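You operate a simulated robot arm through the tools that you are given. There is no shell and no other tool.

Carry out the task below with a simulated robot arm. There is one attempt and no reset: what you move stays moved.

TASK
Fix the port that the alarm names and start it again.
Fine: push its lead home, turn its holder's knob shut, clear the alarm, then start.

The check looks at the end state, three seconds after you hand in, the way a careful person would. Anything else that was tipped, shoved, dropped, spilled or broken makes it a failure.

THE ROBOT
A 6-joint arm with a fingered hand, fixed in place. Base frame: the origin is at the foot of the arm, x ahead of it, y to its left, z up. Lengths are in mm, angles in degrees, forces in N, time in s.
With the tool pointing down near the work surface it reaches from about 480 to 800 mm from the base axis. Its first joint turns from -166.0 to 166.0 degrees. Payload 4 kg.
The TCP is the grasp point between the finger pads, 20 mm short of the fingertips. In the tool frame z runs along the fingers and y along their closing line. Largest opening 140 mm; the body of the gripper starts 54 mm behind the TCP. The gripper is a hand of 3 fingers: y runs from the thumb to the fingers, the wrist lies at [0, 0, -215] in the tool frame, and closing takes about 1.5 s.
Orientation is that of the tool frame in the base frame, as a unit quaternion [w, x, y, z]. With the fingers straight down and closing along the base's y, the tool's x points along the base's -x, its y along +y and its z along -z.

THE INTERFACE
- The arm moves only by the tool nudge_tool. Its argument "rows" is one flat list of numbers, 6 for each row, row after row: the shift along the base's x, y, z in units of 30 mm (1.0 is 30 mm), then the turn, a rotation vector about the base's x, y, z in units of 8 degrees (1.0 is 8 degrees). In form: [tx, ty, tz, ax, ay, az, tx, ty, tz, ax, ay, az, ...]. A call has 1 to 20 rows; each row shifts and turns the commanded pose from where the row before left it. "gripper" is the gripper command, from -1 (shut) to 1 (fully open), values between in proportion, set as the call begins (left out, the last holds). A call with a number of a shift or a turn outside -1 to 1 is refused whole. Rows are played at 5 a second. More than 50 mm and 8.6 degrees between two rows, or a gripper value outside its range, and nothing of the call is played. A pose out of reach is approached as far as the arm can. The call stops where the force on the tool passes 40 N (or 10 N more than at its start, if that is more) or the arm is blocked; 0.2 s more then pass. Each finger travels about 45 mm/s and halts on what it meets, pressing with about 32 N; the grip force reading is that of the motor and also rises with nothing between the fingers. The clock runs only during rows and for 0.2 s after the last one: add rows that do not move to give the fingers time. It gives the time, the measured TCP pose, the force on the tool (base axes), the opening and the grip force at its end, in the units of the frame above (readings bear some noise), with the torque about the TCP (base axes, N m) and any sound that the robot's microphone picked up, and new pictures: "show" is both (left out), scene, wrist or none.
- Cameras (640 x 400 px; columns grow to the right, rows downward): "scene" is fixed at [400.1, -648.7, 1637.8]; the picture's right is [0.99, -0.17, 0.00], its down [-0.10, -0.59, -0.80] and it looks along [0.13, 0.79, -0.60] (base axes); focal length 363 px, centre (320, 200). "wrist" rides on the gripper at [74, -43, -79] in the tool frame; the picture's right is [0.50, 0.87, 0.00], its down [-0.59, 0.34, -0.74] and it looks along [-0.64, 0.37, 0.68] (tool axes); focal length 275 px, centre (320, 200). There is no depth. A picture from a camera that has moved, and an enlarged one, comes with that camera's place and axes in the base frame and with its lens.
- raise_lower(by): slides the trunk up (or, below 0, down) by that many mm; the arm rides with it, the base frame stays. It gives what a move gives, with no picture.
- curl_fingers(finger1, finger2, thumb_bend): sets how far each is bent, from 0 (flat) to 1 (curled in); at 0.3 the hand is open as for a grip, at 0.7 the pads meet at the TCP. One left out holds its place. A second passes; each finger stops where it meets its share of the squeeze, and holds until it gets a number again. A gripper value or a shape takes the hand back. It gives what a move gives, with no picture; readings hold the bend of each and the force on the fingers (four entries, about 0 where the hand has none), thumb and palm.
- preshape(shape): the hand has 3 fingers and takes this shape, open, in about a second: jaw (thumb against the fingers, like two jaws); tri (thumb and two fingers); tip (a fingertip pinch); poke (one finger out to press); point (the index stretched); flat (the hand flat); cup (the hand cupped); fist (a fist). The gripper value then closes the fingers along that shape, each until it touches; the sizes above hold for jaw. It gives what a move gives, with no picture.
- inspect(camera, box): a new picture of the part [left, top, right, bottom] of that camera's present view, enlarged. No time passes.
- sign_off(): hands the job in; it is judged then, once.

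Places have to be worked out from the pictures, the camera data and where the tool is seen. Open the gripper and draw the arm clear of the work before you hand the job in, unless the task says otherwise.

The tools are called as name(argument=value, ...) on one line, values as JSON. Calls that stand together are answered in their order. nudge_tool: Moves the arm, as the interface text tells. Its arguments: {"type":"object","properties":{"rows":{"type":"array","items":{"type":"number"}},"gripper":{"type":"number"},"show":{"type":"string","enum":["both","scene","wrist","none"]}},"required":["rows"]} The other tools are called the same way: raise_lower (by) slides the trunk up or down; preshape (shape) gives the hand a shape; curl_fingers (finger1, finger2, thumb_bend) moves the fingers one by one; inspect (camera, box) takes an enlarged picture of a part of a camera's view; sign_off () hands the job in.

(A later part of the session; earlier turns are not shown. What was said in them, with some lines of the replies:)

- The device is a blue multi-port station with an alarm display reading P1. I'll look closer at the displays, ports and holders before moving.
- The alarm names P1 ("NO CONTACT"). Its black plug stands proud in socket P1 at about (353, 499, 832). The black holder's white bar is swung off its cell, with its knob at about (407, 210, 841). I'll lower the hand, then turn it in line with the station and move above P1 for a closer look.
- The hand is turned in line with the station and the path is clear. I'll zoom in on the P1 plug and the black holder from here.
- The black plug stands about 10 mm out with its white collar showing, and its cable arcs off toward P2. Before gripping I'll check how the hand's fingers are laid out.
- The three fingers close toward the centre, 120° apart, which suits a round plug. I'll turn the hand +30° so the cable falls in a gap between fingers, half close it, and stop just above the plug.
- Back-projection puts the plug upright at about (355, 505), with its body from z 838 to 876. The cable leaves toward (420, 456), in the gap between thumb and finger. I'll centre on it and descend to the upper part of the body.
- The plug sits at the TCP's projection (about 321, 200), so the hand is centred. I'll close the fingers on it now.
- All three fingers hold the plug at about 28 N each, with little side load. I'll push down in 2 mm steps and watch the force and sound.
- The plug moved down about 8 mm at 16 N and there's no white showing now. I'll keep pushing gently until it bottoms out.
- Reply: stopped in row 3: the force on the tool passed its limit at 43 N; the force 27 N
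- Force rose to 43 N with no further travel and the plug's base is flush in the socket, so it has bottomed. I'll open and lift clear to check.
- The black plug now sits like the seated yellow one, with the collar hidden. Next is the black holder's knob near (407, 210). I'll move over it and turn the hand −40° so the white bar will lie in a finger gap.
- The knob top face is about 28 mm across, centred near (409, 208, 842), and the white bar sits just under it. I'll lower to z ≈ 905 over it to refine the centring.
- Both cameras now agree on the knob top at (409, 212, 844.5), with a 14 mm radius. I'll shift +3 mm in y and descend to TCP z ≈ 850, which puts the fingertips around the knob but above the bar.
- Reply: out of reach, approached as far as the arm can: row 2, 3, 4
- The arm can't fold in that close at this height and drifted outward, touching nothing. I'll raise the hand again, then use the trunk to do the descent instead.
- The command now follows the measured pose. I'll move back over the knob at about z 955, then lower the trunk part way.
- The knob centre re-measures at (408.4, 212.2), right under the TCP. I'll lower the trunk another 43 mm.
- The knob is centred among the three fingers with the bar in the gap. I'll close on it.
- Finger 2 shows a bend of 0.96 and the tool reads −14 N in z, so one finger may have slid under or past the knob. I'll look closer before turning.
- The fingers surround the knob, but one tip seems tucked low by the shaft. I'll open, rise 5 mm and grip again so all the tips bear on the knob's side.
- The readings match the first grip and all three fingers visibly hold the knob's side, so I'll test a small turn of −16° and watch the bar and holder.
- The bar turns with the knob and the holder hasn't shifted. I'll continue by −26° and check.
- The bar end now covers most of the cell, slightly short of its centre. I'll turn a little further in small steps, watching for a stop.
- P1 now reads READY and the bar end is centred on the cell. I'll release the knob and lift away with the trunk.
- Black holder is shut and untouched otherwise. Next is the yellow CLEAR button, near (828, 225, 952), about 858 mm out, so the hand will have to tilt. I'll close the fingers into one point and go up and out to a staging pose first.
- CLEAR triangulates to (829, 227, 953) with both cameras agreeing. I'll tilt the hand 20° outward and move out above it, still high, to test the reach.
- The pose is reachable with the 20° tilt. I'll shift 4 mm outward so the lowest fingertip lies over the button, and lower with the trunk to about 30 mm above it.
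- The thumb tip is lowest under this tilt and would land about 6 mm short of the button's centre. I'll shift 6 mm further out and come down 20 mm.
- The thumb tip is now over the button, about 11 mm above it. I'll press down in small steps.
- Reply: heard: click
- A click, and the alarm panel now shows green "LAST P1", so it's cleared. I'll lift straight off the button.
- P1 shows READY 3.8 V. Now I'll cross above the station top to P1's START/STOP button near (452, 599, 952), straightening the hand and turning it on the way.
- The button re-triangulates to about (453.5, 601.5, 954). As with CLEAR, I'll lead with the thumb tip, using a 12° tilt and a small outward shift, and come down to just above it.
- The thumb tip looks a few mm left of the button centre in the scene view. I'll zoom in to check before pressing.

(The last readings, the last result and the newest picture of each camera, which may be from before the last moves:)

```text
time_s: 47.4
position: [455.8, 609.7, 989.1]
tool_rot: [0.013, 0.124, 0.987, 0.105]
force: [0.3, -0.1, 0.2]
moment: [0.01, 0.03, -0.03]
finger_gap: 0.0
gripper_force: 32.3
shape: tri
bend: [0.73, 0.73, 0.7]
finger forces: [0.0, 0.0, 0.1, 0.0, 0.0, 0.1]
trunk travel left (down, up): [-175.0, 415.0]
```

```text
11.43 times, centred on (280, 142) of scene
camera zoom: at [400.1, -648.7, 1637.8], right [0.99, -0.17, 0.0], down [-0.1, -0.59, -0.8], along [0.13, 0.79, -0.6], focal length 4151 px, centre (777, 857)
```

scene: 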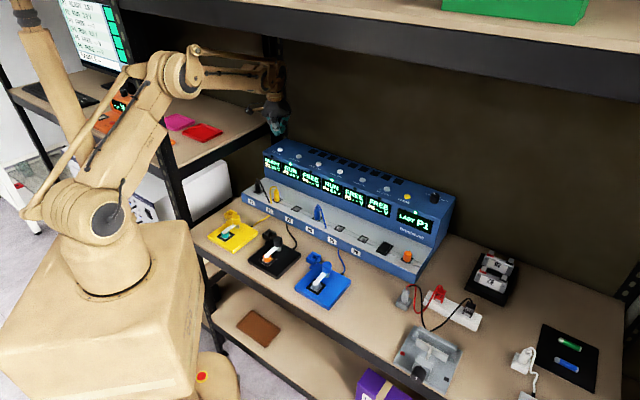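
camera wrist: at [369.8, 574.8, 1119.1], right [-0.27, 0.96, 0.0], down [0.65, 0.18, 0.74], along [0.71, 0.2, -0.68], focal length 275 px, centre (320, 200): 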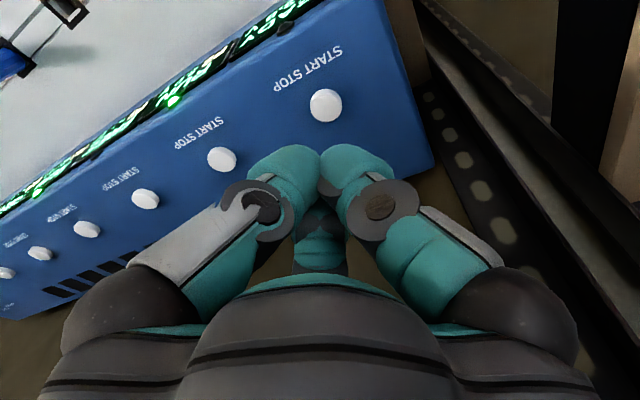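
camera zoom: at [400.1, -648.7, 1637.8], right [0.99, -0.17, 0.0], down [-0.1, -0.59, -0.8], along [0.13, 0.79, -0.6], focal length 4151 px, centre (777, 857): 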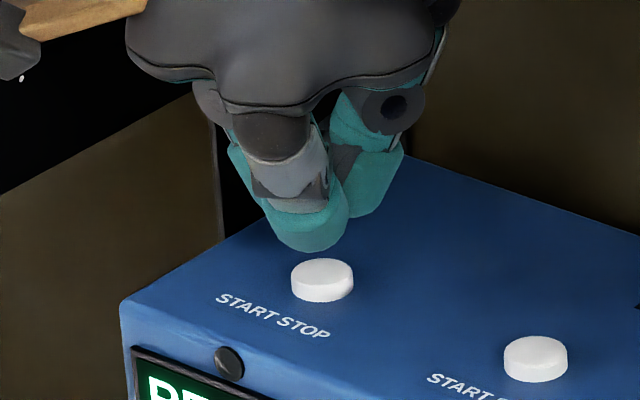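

The tip is about 4 mm left of centre. I'll correct by +3.5 mm in x and +1.5 mm in y, then press in small steps.

nudge_tool(rows=[0.12, 0.05, 0, 0, 0, 0, 0, 0, -0.15, 0, 0, 0, 0, 0, -0.15, 0, 0, 0, 0, 0, -0.1, 0, 0, 0, 0, 0, -0.07, 0, 0, 0, 0, 0, -0.07, 0, 0, 0], show="none")

inspect(camera="scene", box=[250, 130, 310, 190])

```text
time_s: 48.8
position: [457.8, 610.6, 973.1]
tool_rot: [0.012, 0.124, 0.987, 0.105]
force: [0.4, 0.4, 3.0]
moment: [-0.01, -0.01, -0.03]
finger_gap: 0.2
gripper_force: 31.0
shape: tri
bend: [0.73, 0.73, 0.7]
finger forces: [0.0, 0.1, 0.0, 0.1, 0.0, 0.0]
trunk travel left (down, up): [-175.0, 415.0]
heard: click
```

```text
6.67 times, centred on (280, 160) of scene
camera zoom: at [400.1, -648.7, 1637.8], right [0.99, -0.17, 0.0], down [-0.1, -0.59, -0.8], along [0.13, 0.79, -0.6], focal length 2421 px, centre (587, 467)
```

zoom: 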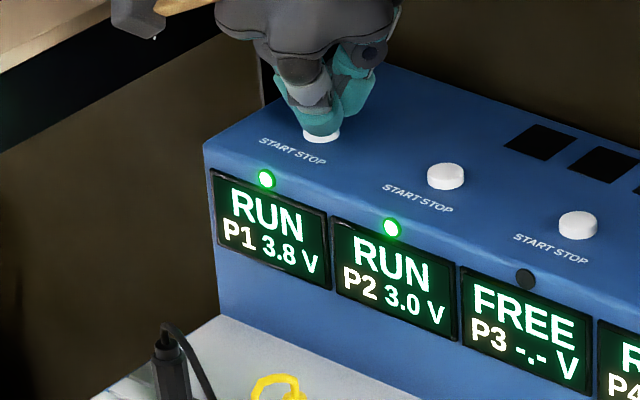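

P1 now shows RUN 3.8 V with a green light after one click. I'll lift straight off and draw the arm back clear.

nudge_tool(rows=[0, 0, 0.5, 0, 0, 0, 0, 0, 0.9, 0, 0, 0, 0, 0, 0.9, 0, 0, 0, 0, 0, 0.9, 0, 0, 0, 0, 0, 0.6, 0, 0, 0, -0.75, -0.915, 0, -0.208, 0.052, 0, -0.75, -0.915, 0, -0.208, 0.052, 0, -0.75, -0.915, 0, -0.208, 0.052, 0, -0.75, -0.915, 0, -0.208, 0.052, 0, -0.75, -0.915, 0, -0.208, 0.052, 0, -0.75, -0.915, 0, -0.208, 0.052, 0, -0.75, -0.915, 0, -0.208, 0.052, 0, -0.7, -0.9, 0.5, 0, 0, 0, -0.7, -0.9, 0.7, 0, 0, 0, -0.7, -0.9, 0.7, 0, 0, 0, 0, 0, 0, 0, 0, 0])

nudge_tool(rows=[0, 0, 0, 0, 0, 0, 0, 0, 0, 0, 0, 0, 0, 0, 0, 0, 0, 0, 0, 0, 0, 0, 0, 0, 0, 0, 0, 0, 0, 0, 0, 0, 0, 0, 0, 0, 0, 0, 0, 0, 0, 0, 0, 0, 0, 0, 0, 0], gripper=1)

inspect(camera="scene", box=[240, 130, 460, 280])

inspect(camera="scene", box=[200, 180, 370, 310])

inspect(camera="scene", box=[245, 165, 305, 205])

```text
time_s: 51.3
position: [362.8, 495.9, 1033.9]
tool_rot: [-0.007, 0.125, 0.992, 0.007]
force: [-0.1, 0.1, 0.2]
moment: [-0.06, 0.03, -0.02]
finger_gap: 0.0
gripper_force: 32.0
shape: tri
bend: [0.73, 0.73, 0.7]
finger forces: [0.1, 0.0, 0.0, 0.0, 0.0, 0.0]
trunk travel left (down, up): [-175.0, 415.0]
stopped in row 12: the arm was blocked; the commanded pose is now the measured one
camera wrist: at [281.9, 470.7, 1112.3], right [-0.27, 0.96, 0.02], down [0.66, 0.17, 0.73], along [0.7, 0.21, -0.68], focal length 275 px, centre (320, 200)
```

scene: 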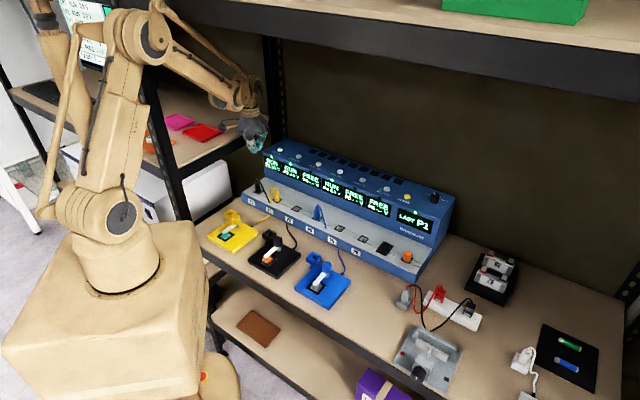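
wrist: 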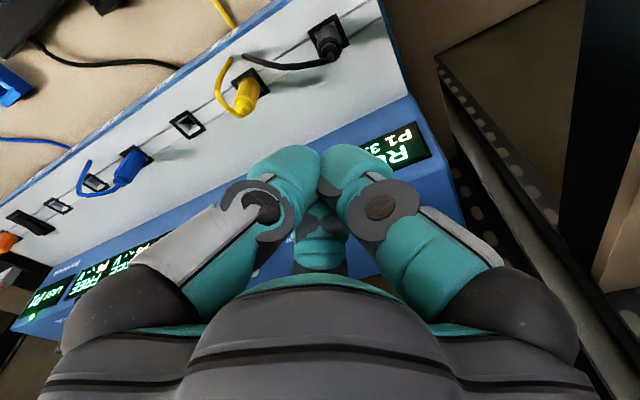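

```text
time_s: 53.3
position: [368.7, 498.7, 1036.0]
tool_rot: [-0.002, 0.137, 0.991, 0.01]
force: [-0.6, 0.5, -0.8]
moment: [0.0, -0.02, 0.01]
finger_gap: 139.9
gripper_force: 0.1
shape: tri
bend: [0.3, 0.3, 0.3]
finger forces: [0.1, 0.0, 0.1, 0.0, 0.1, 0.1]
trunk travel left (down, up): [-175.0, 415.0]
stopped in row 8: the arm was blocked; the commanded pose is now the measured one
camera wrist: at [286.8, 474.3, 1114.7], right [-0.25, 0.97, 0.02], down [0.66, 0.15, 0.74], along [0.71, 0.19, -0.68], focal length 275 px, centre (320, 200)
```

scene: 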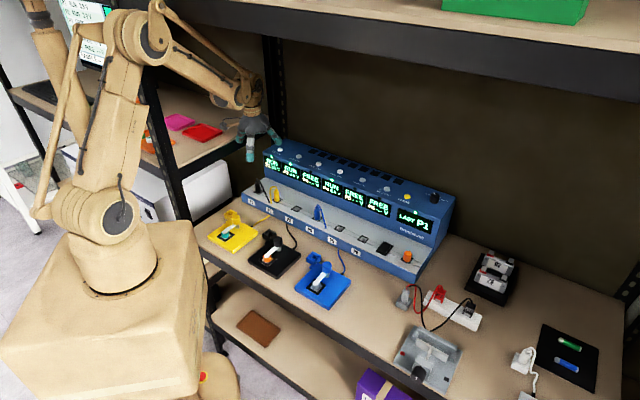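
wrist: 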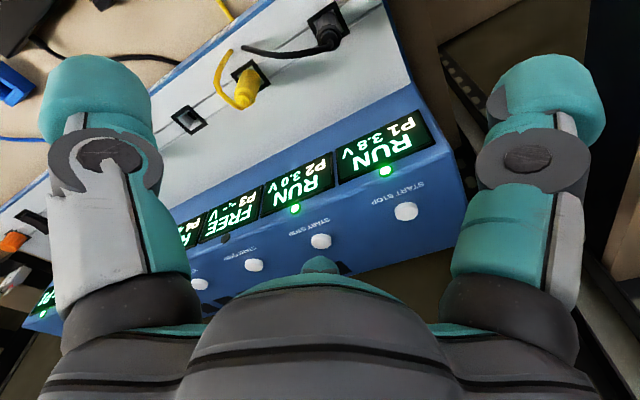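

```text
2.67 times, centred on (350, 205) of scene
camera zoom: at [400.1, -648.7, 1637.8], right [0.99, -0.17, 0.0], down [-0.1, -0.59, -0.8], along [0.13, 0.79, -0.6], focal length 968 px, centre (240, 187)
```

zoom: 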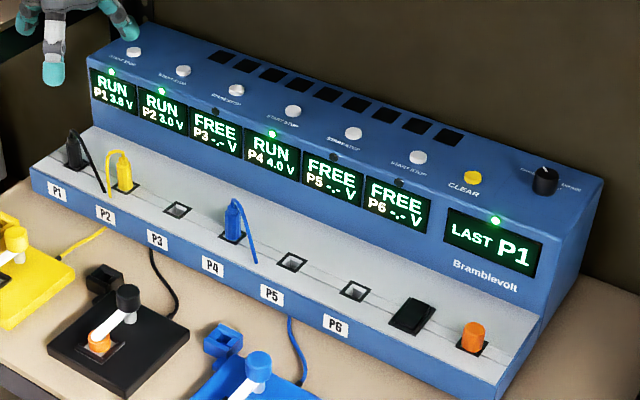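

```text
3.08 times, centred on (285, 245) of scene
camera zoom: at [400.1, -648.7, 1637.8], right [0.99, -0.17, 0.0], down [-0.1, -0.59, -0.8], along [0.13, 0.79, -0.6], focal length 1118 px, centre (428, 62)
```

zoom: 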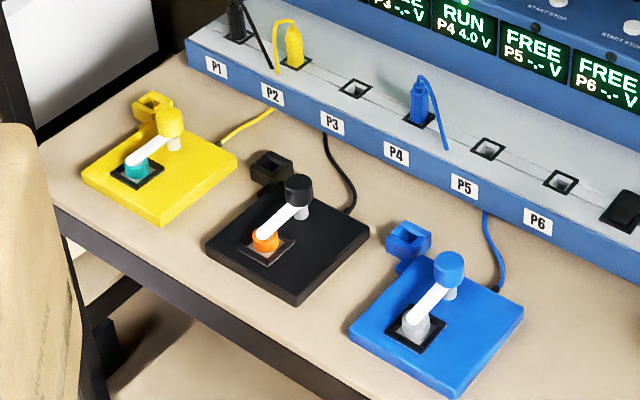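

```text
10.00 times, centred on (275, 185) of scene
camera zoom: at [400.1, -648.7, 1637.8], right [0.99, -0.17, 0.0], down [-0.1, -0.59, -0.8], along [0.13, 0.79, -0.6], focal length 3632 px, centre (770, 350)
```

zoom: 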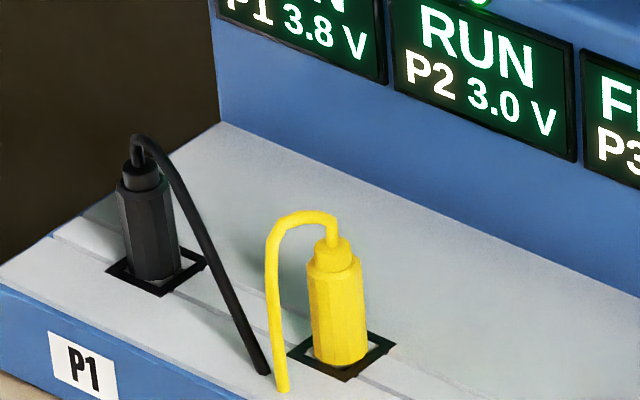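

P1 stays in RUN and the alarm is clear. On the way back the arm reported a block: the elbow and forearm are probably against the shelf beam above. I'll lower the trunk 50 mm to free it, which keeps the fingertips above the station top, then retract.

raise_lower(by=-50)

inspect(camera="scene", box=[0, 0, 320, 200])

```text
time_s: 54.2
position: [351.8, 486.8, 1003.6]
tool_rot: [0.003, 0.131, 0.991, 0.015]
force: [0.4, 1.2, 0.1]
moment: [-0.01, 0.01, -0.03]
finger_gap: 140.2
gripper_force: 0.1
shape: tri
bend: [0.3, 0.3, 0.3]
finger forces: [0.0, 0.0, 0.1, 0.0, 0.1, 0.0]
trunk travel left (down, up): [-125.0, 465.0]
```

```text
2.00 times, centred on (160, 100) of scene
camera zoom: at [400.1, -648.7, 1637.8], right [0.99, -0.17, 0.0], down [-0.1, -0.59, -0.8], along [0.13, 0.79, -0.6], focal length 726 px, centre (640, 400)
```

zoom: 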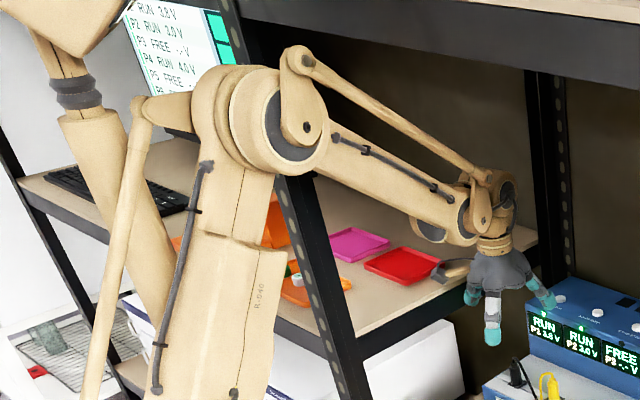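

The trunk drop shifted the hand back a little, and I can't tell yet whether the arm is still loaded. A still step will show if it's free.

nudge_tool(rows=[0, 0, 0, 0, 0, 0, 0, 0, 0, 0, 0, 0], show="scene")

```text
time_s: 54.8
position: [352.6, 488.1, 1002.4]
tool_rot: [0.003, 0.132, 0.991, 0.014]
force: [-0.3, -0.1, -0.4]
moment: [-0.04, -0.01, 0.02]
finger_gap: 139.8
gripper_force: 0.0
shape: tri
bend: [0.3, 0.3, 0.3]
finger forces: [0.0, 0.0, 0.0, 0.0, 0.0, 0.0]
trunk travel left (down, up): [-125.0, 465.0]
```

scene: 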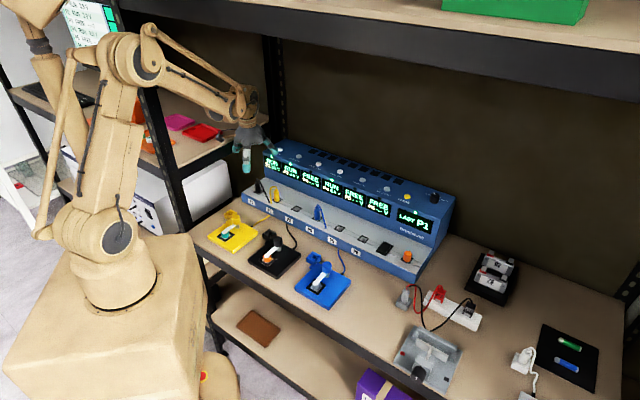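

It's stable with no block reported. I'll retract slowly toward the base and away from the left post, in a short move first.

nudge_tool(rows=[-0.06, -0.45, 0, 0, 0, 0, -0.06, -0.45, 0, 0, 0, 0, -0.1, -0.6, 0, 0, 0, 0, -0.12, -0.88, 0, 0, 0, 0, -0.12, -0.88, 0, 0, 0, 0, -0.12, -0.88, 0, 0, 0, 0, 0, 0, 0, 0, 0, 0], show="scene")

```text
time_s: 56.4
position: [334.4, 364.5, 1002.8]
tool_rot: [0.002, 0.131, 0.991, 0.014]
force: [-0.4, -0.2, 0.4]
moment: [-0.01, -0.02, 0.04]
finger_gap: 140.1
gripper_force: 0.0
shape: tri
bend: [0.3, 0.3, 0.3]
finger forces: [0.0, 0.1, 0.0, 0.0, 0.0, 0.1]
trunk travel left (down, up): [-125.0, 465.0]
```

scene: 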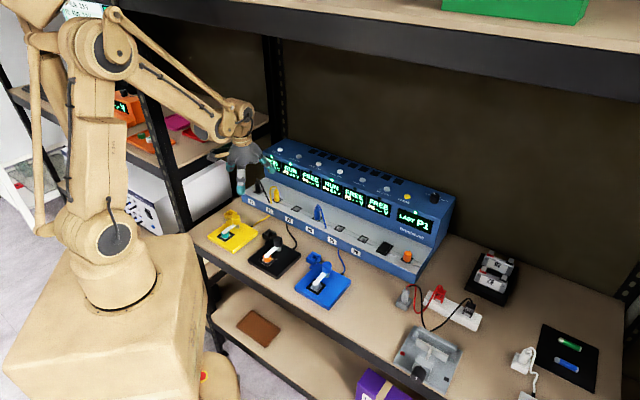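

The arm moves freely now. I'll pull it back a little further, up and toward the base, to leave the work area.

nudge_tool(rows=[-0.4, -0.4, 0.2, 0, 0, 0, -0.4, -0.4, 0.2, 0, 0, 0, -0.5, -0.5, 0.4, 0, 0, 0, -0.5, -0.5, 0.5, 0, 0, 0, -0.5, -0.4, 0.5, 0, 0, 0, 0, 0, 0, 0, 0, 0])

inspect(camera="scene", box=[240, 130, 460, 280])

inspect(camera="scene", box=[60, 0, 300, 170])

```text
time_s: 57.8
position: [267.6, 296.4, 1057.3]
tool_rot: [0.003, 0.131, 0.991, 0.015]
force: [-0.2, 0.3, 0.7]
moment: [0.0, 0.0, 0.02]
finger_gap: 140.0
gripper_force: 0.1
shape: tri
bend: [0.3, 0.3, 0.3]
finger forces: [0.0, 0.1, 0.0, 0.0, 0.1, 0.0]
trunk travel left (down, up): [-125.0, 465.0]
camera wrist: at [183.4, 272.2, 1134.2], right [-0.26, 0.97, 0.02], down [0.65, 0.15, 0.75], along [0.72, 0.21, -0.67], focal length 275 px, centre (320, 200)
```

scene: 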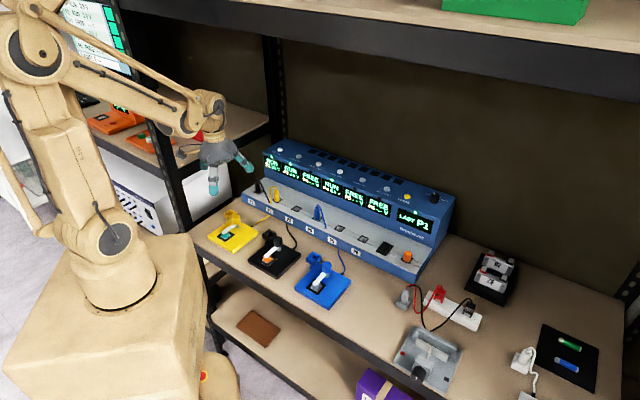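
wrist: 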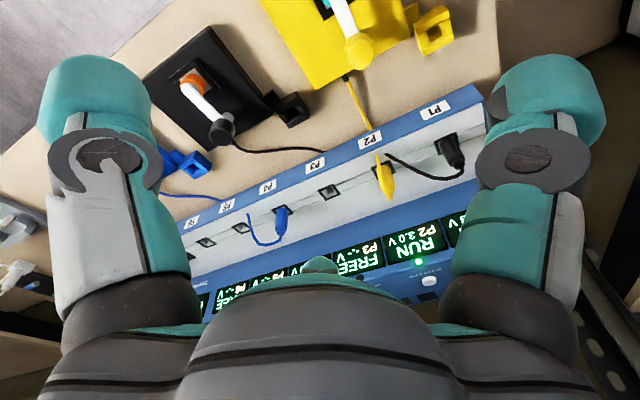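

```text
2.67 times, centred on (350, 205) of scene
camera zoom: at [400.1, -648.7, 1637.8], right [0.99, -0.17, 0.0], down [-0.1, -0.59, -0.8], along [0.13, 0.79, -0.6], focal length 968 px, centre (240, 187)
```

zoom: 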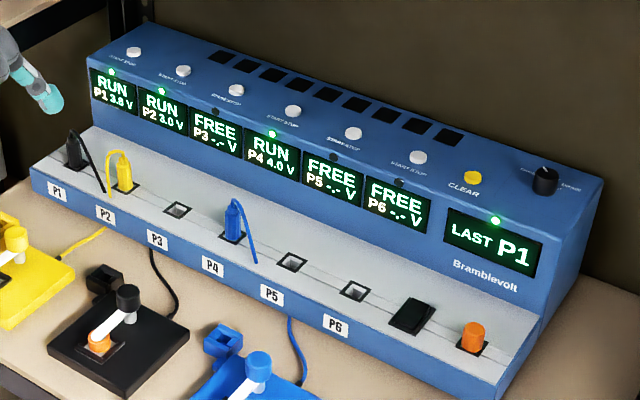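

```text
2.35 times, centred on (180, 85) of scene
camera zoom: at [400.1, -648.7, 1637.8], right [0.99, -0.17, 0.0], down [-0.1, -0.59, -0.8], along [0.13, 0.79, -0.6], focal length 854 px, centre (649, 471)
```

zoom: 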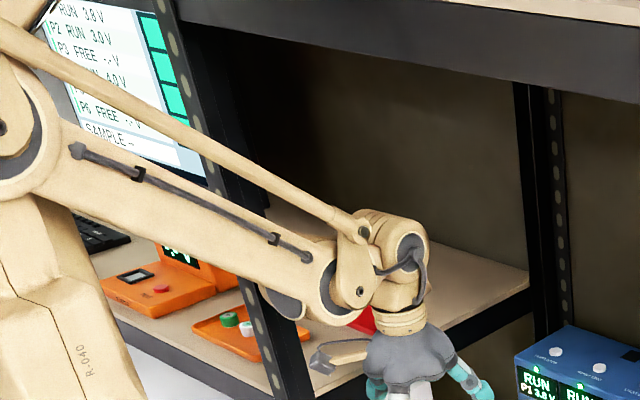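

The lead is home, the black holder is shut, the alarm is cleared and P1 is in RUN. P2 and P4 are still running as before. The hand is open and clear with nothing else moved, so I'm handing in.

sign_off()

```text
The job is handed in.
```

P1 is fixed and running again: its panel shows RUN 3.8 V and its light is green. I've handed the job in, but the check's result isn't back yet.

- **Lead:** I pushed the black plug in about 8 mm, until it stopped moving and its white collar was hidden, like the seated yellow plug on P2.
- **Holder:** I turned the black holder's knob about 49°, so its bar sits centred on the cell. P1 went from NO CONTACT to READY.
- **Alarm:** one press of CLEAR turned the alarm panel green, and it now reads "LAST P1".
- **Start:** one press of P1's START/STOP put it in RUN. P2 and P4 kept running, and nothing else in the pictures looks moved.

While I was drawing the arm back from the start button, it was blocked and pressed against something, probably the upper shelf's beam. I lowered the trunk 50 mm and it came free. I saw no change to the shelf or the green box on it.

The hand is open and clear of the station. The trunk is still 50 mm lower than where it started.
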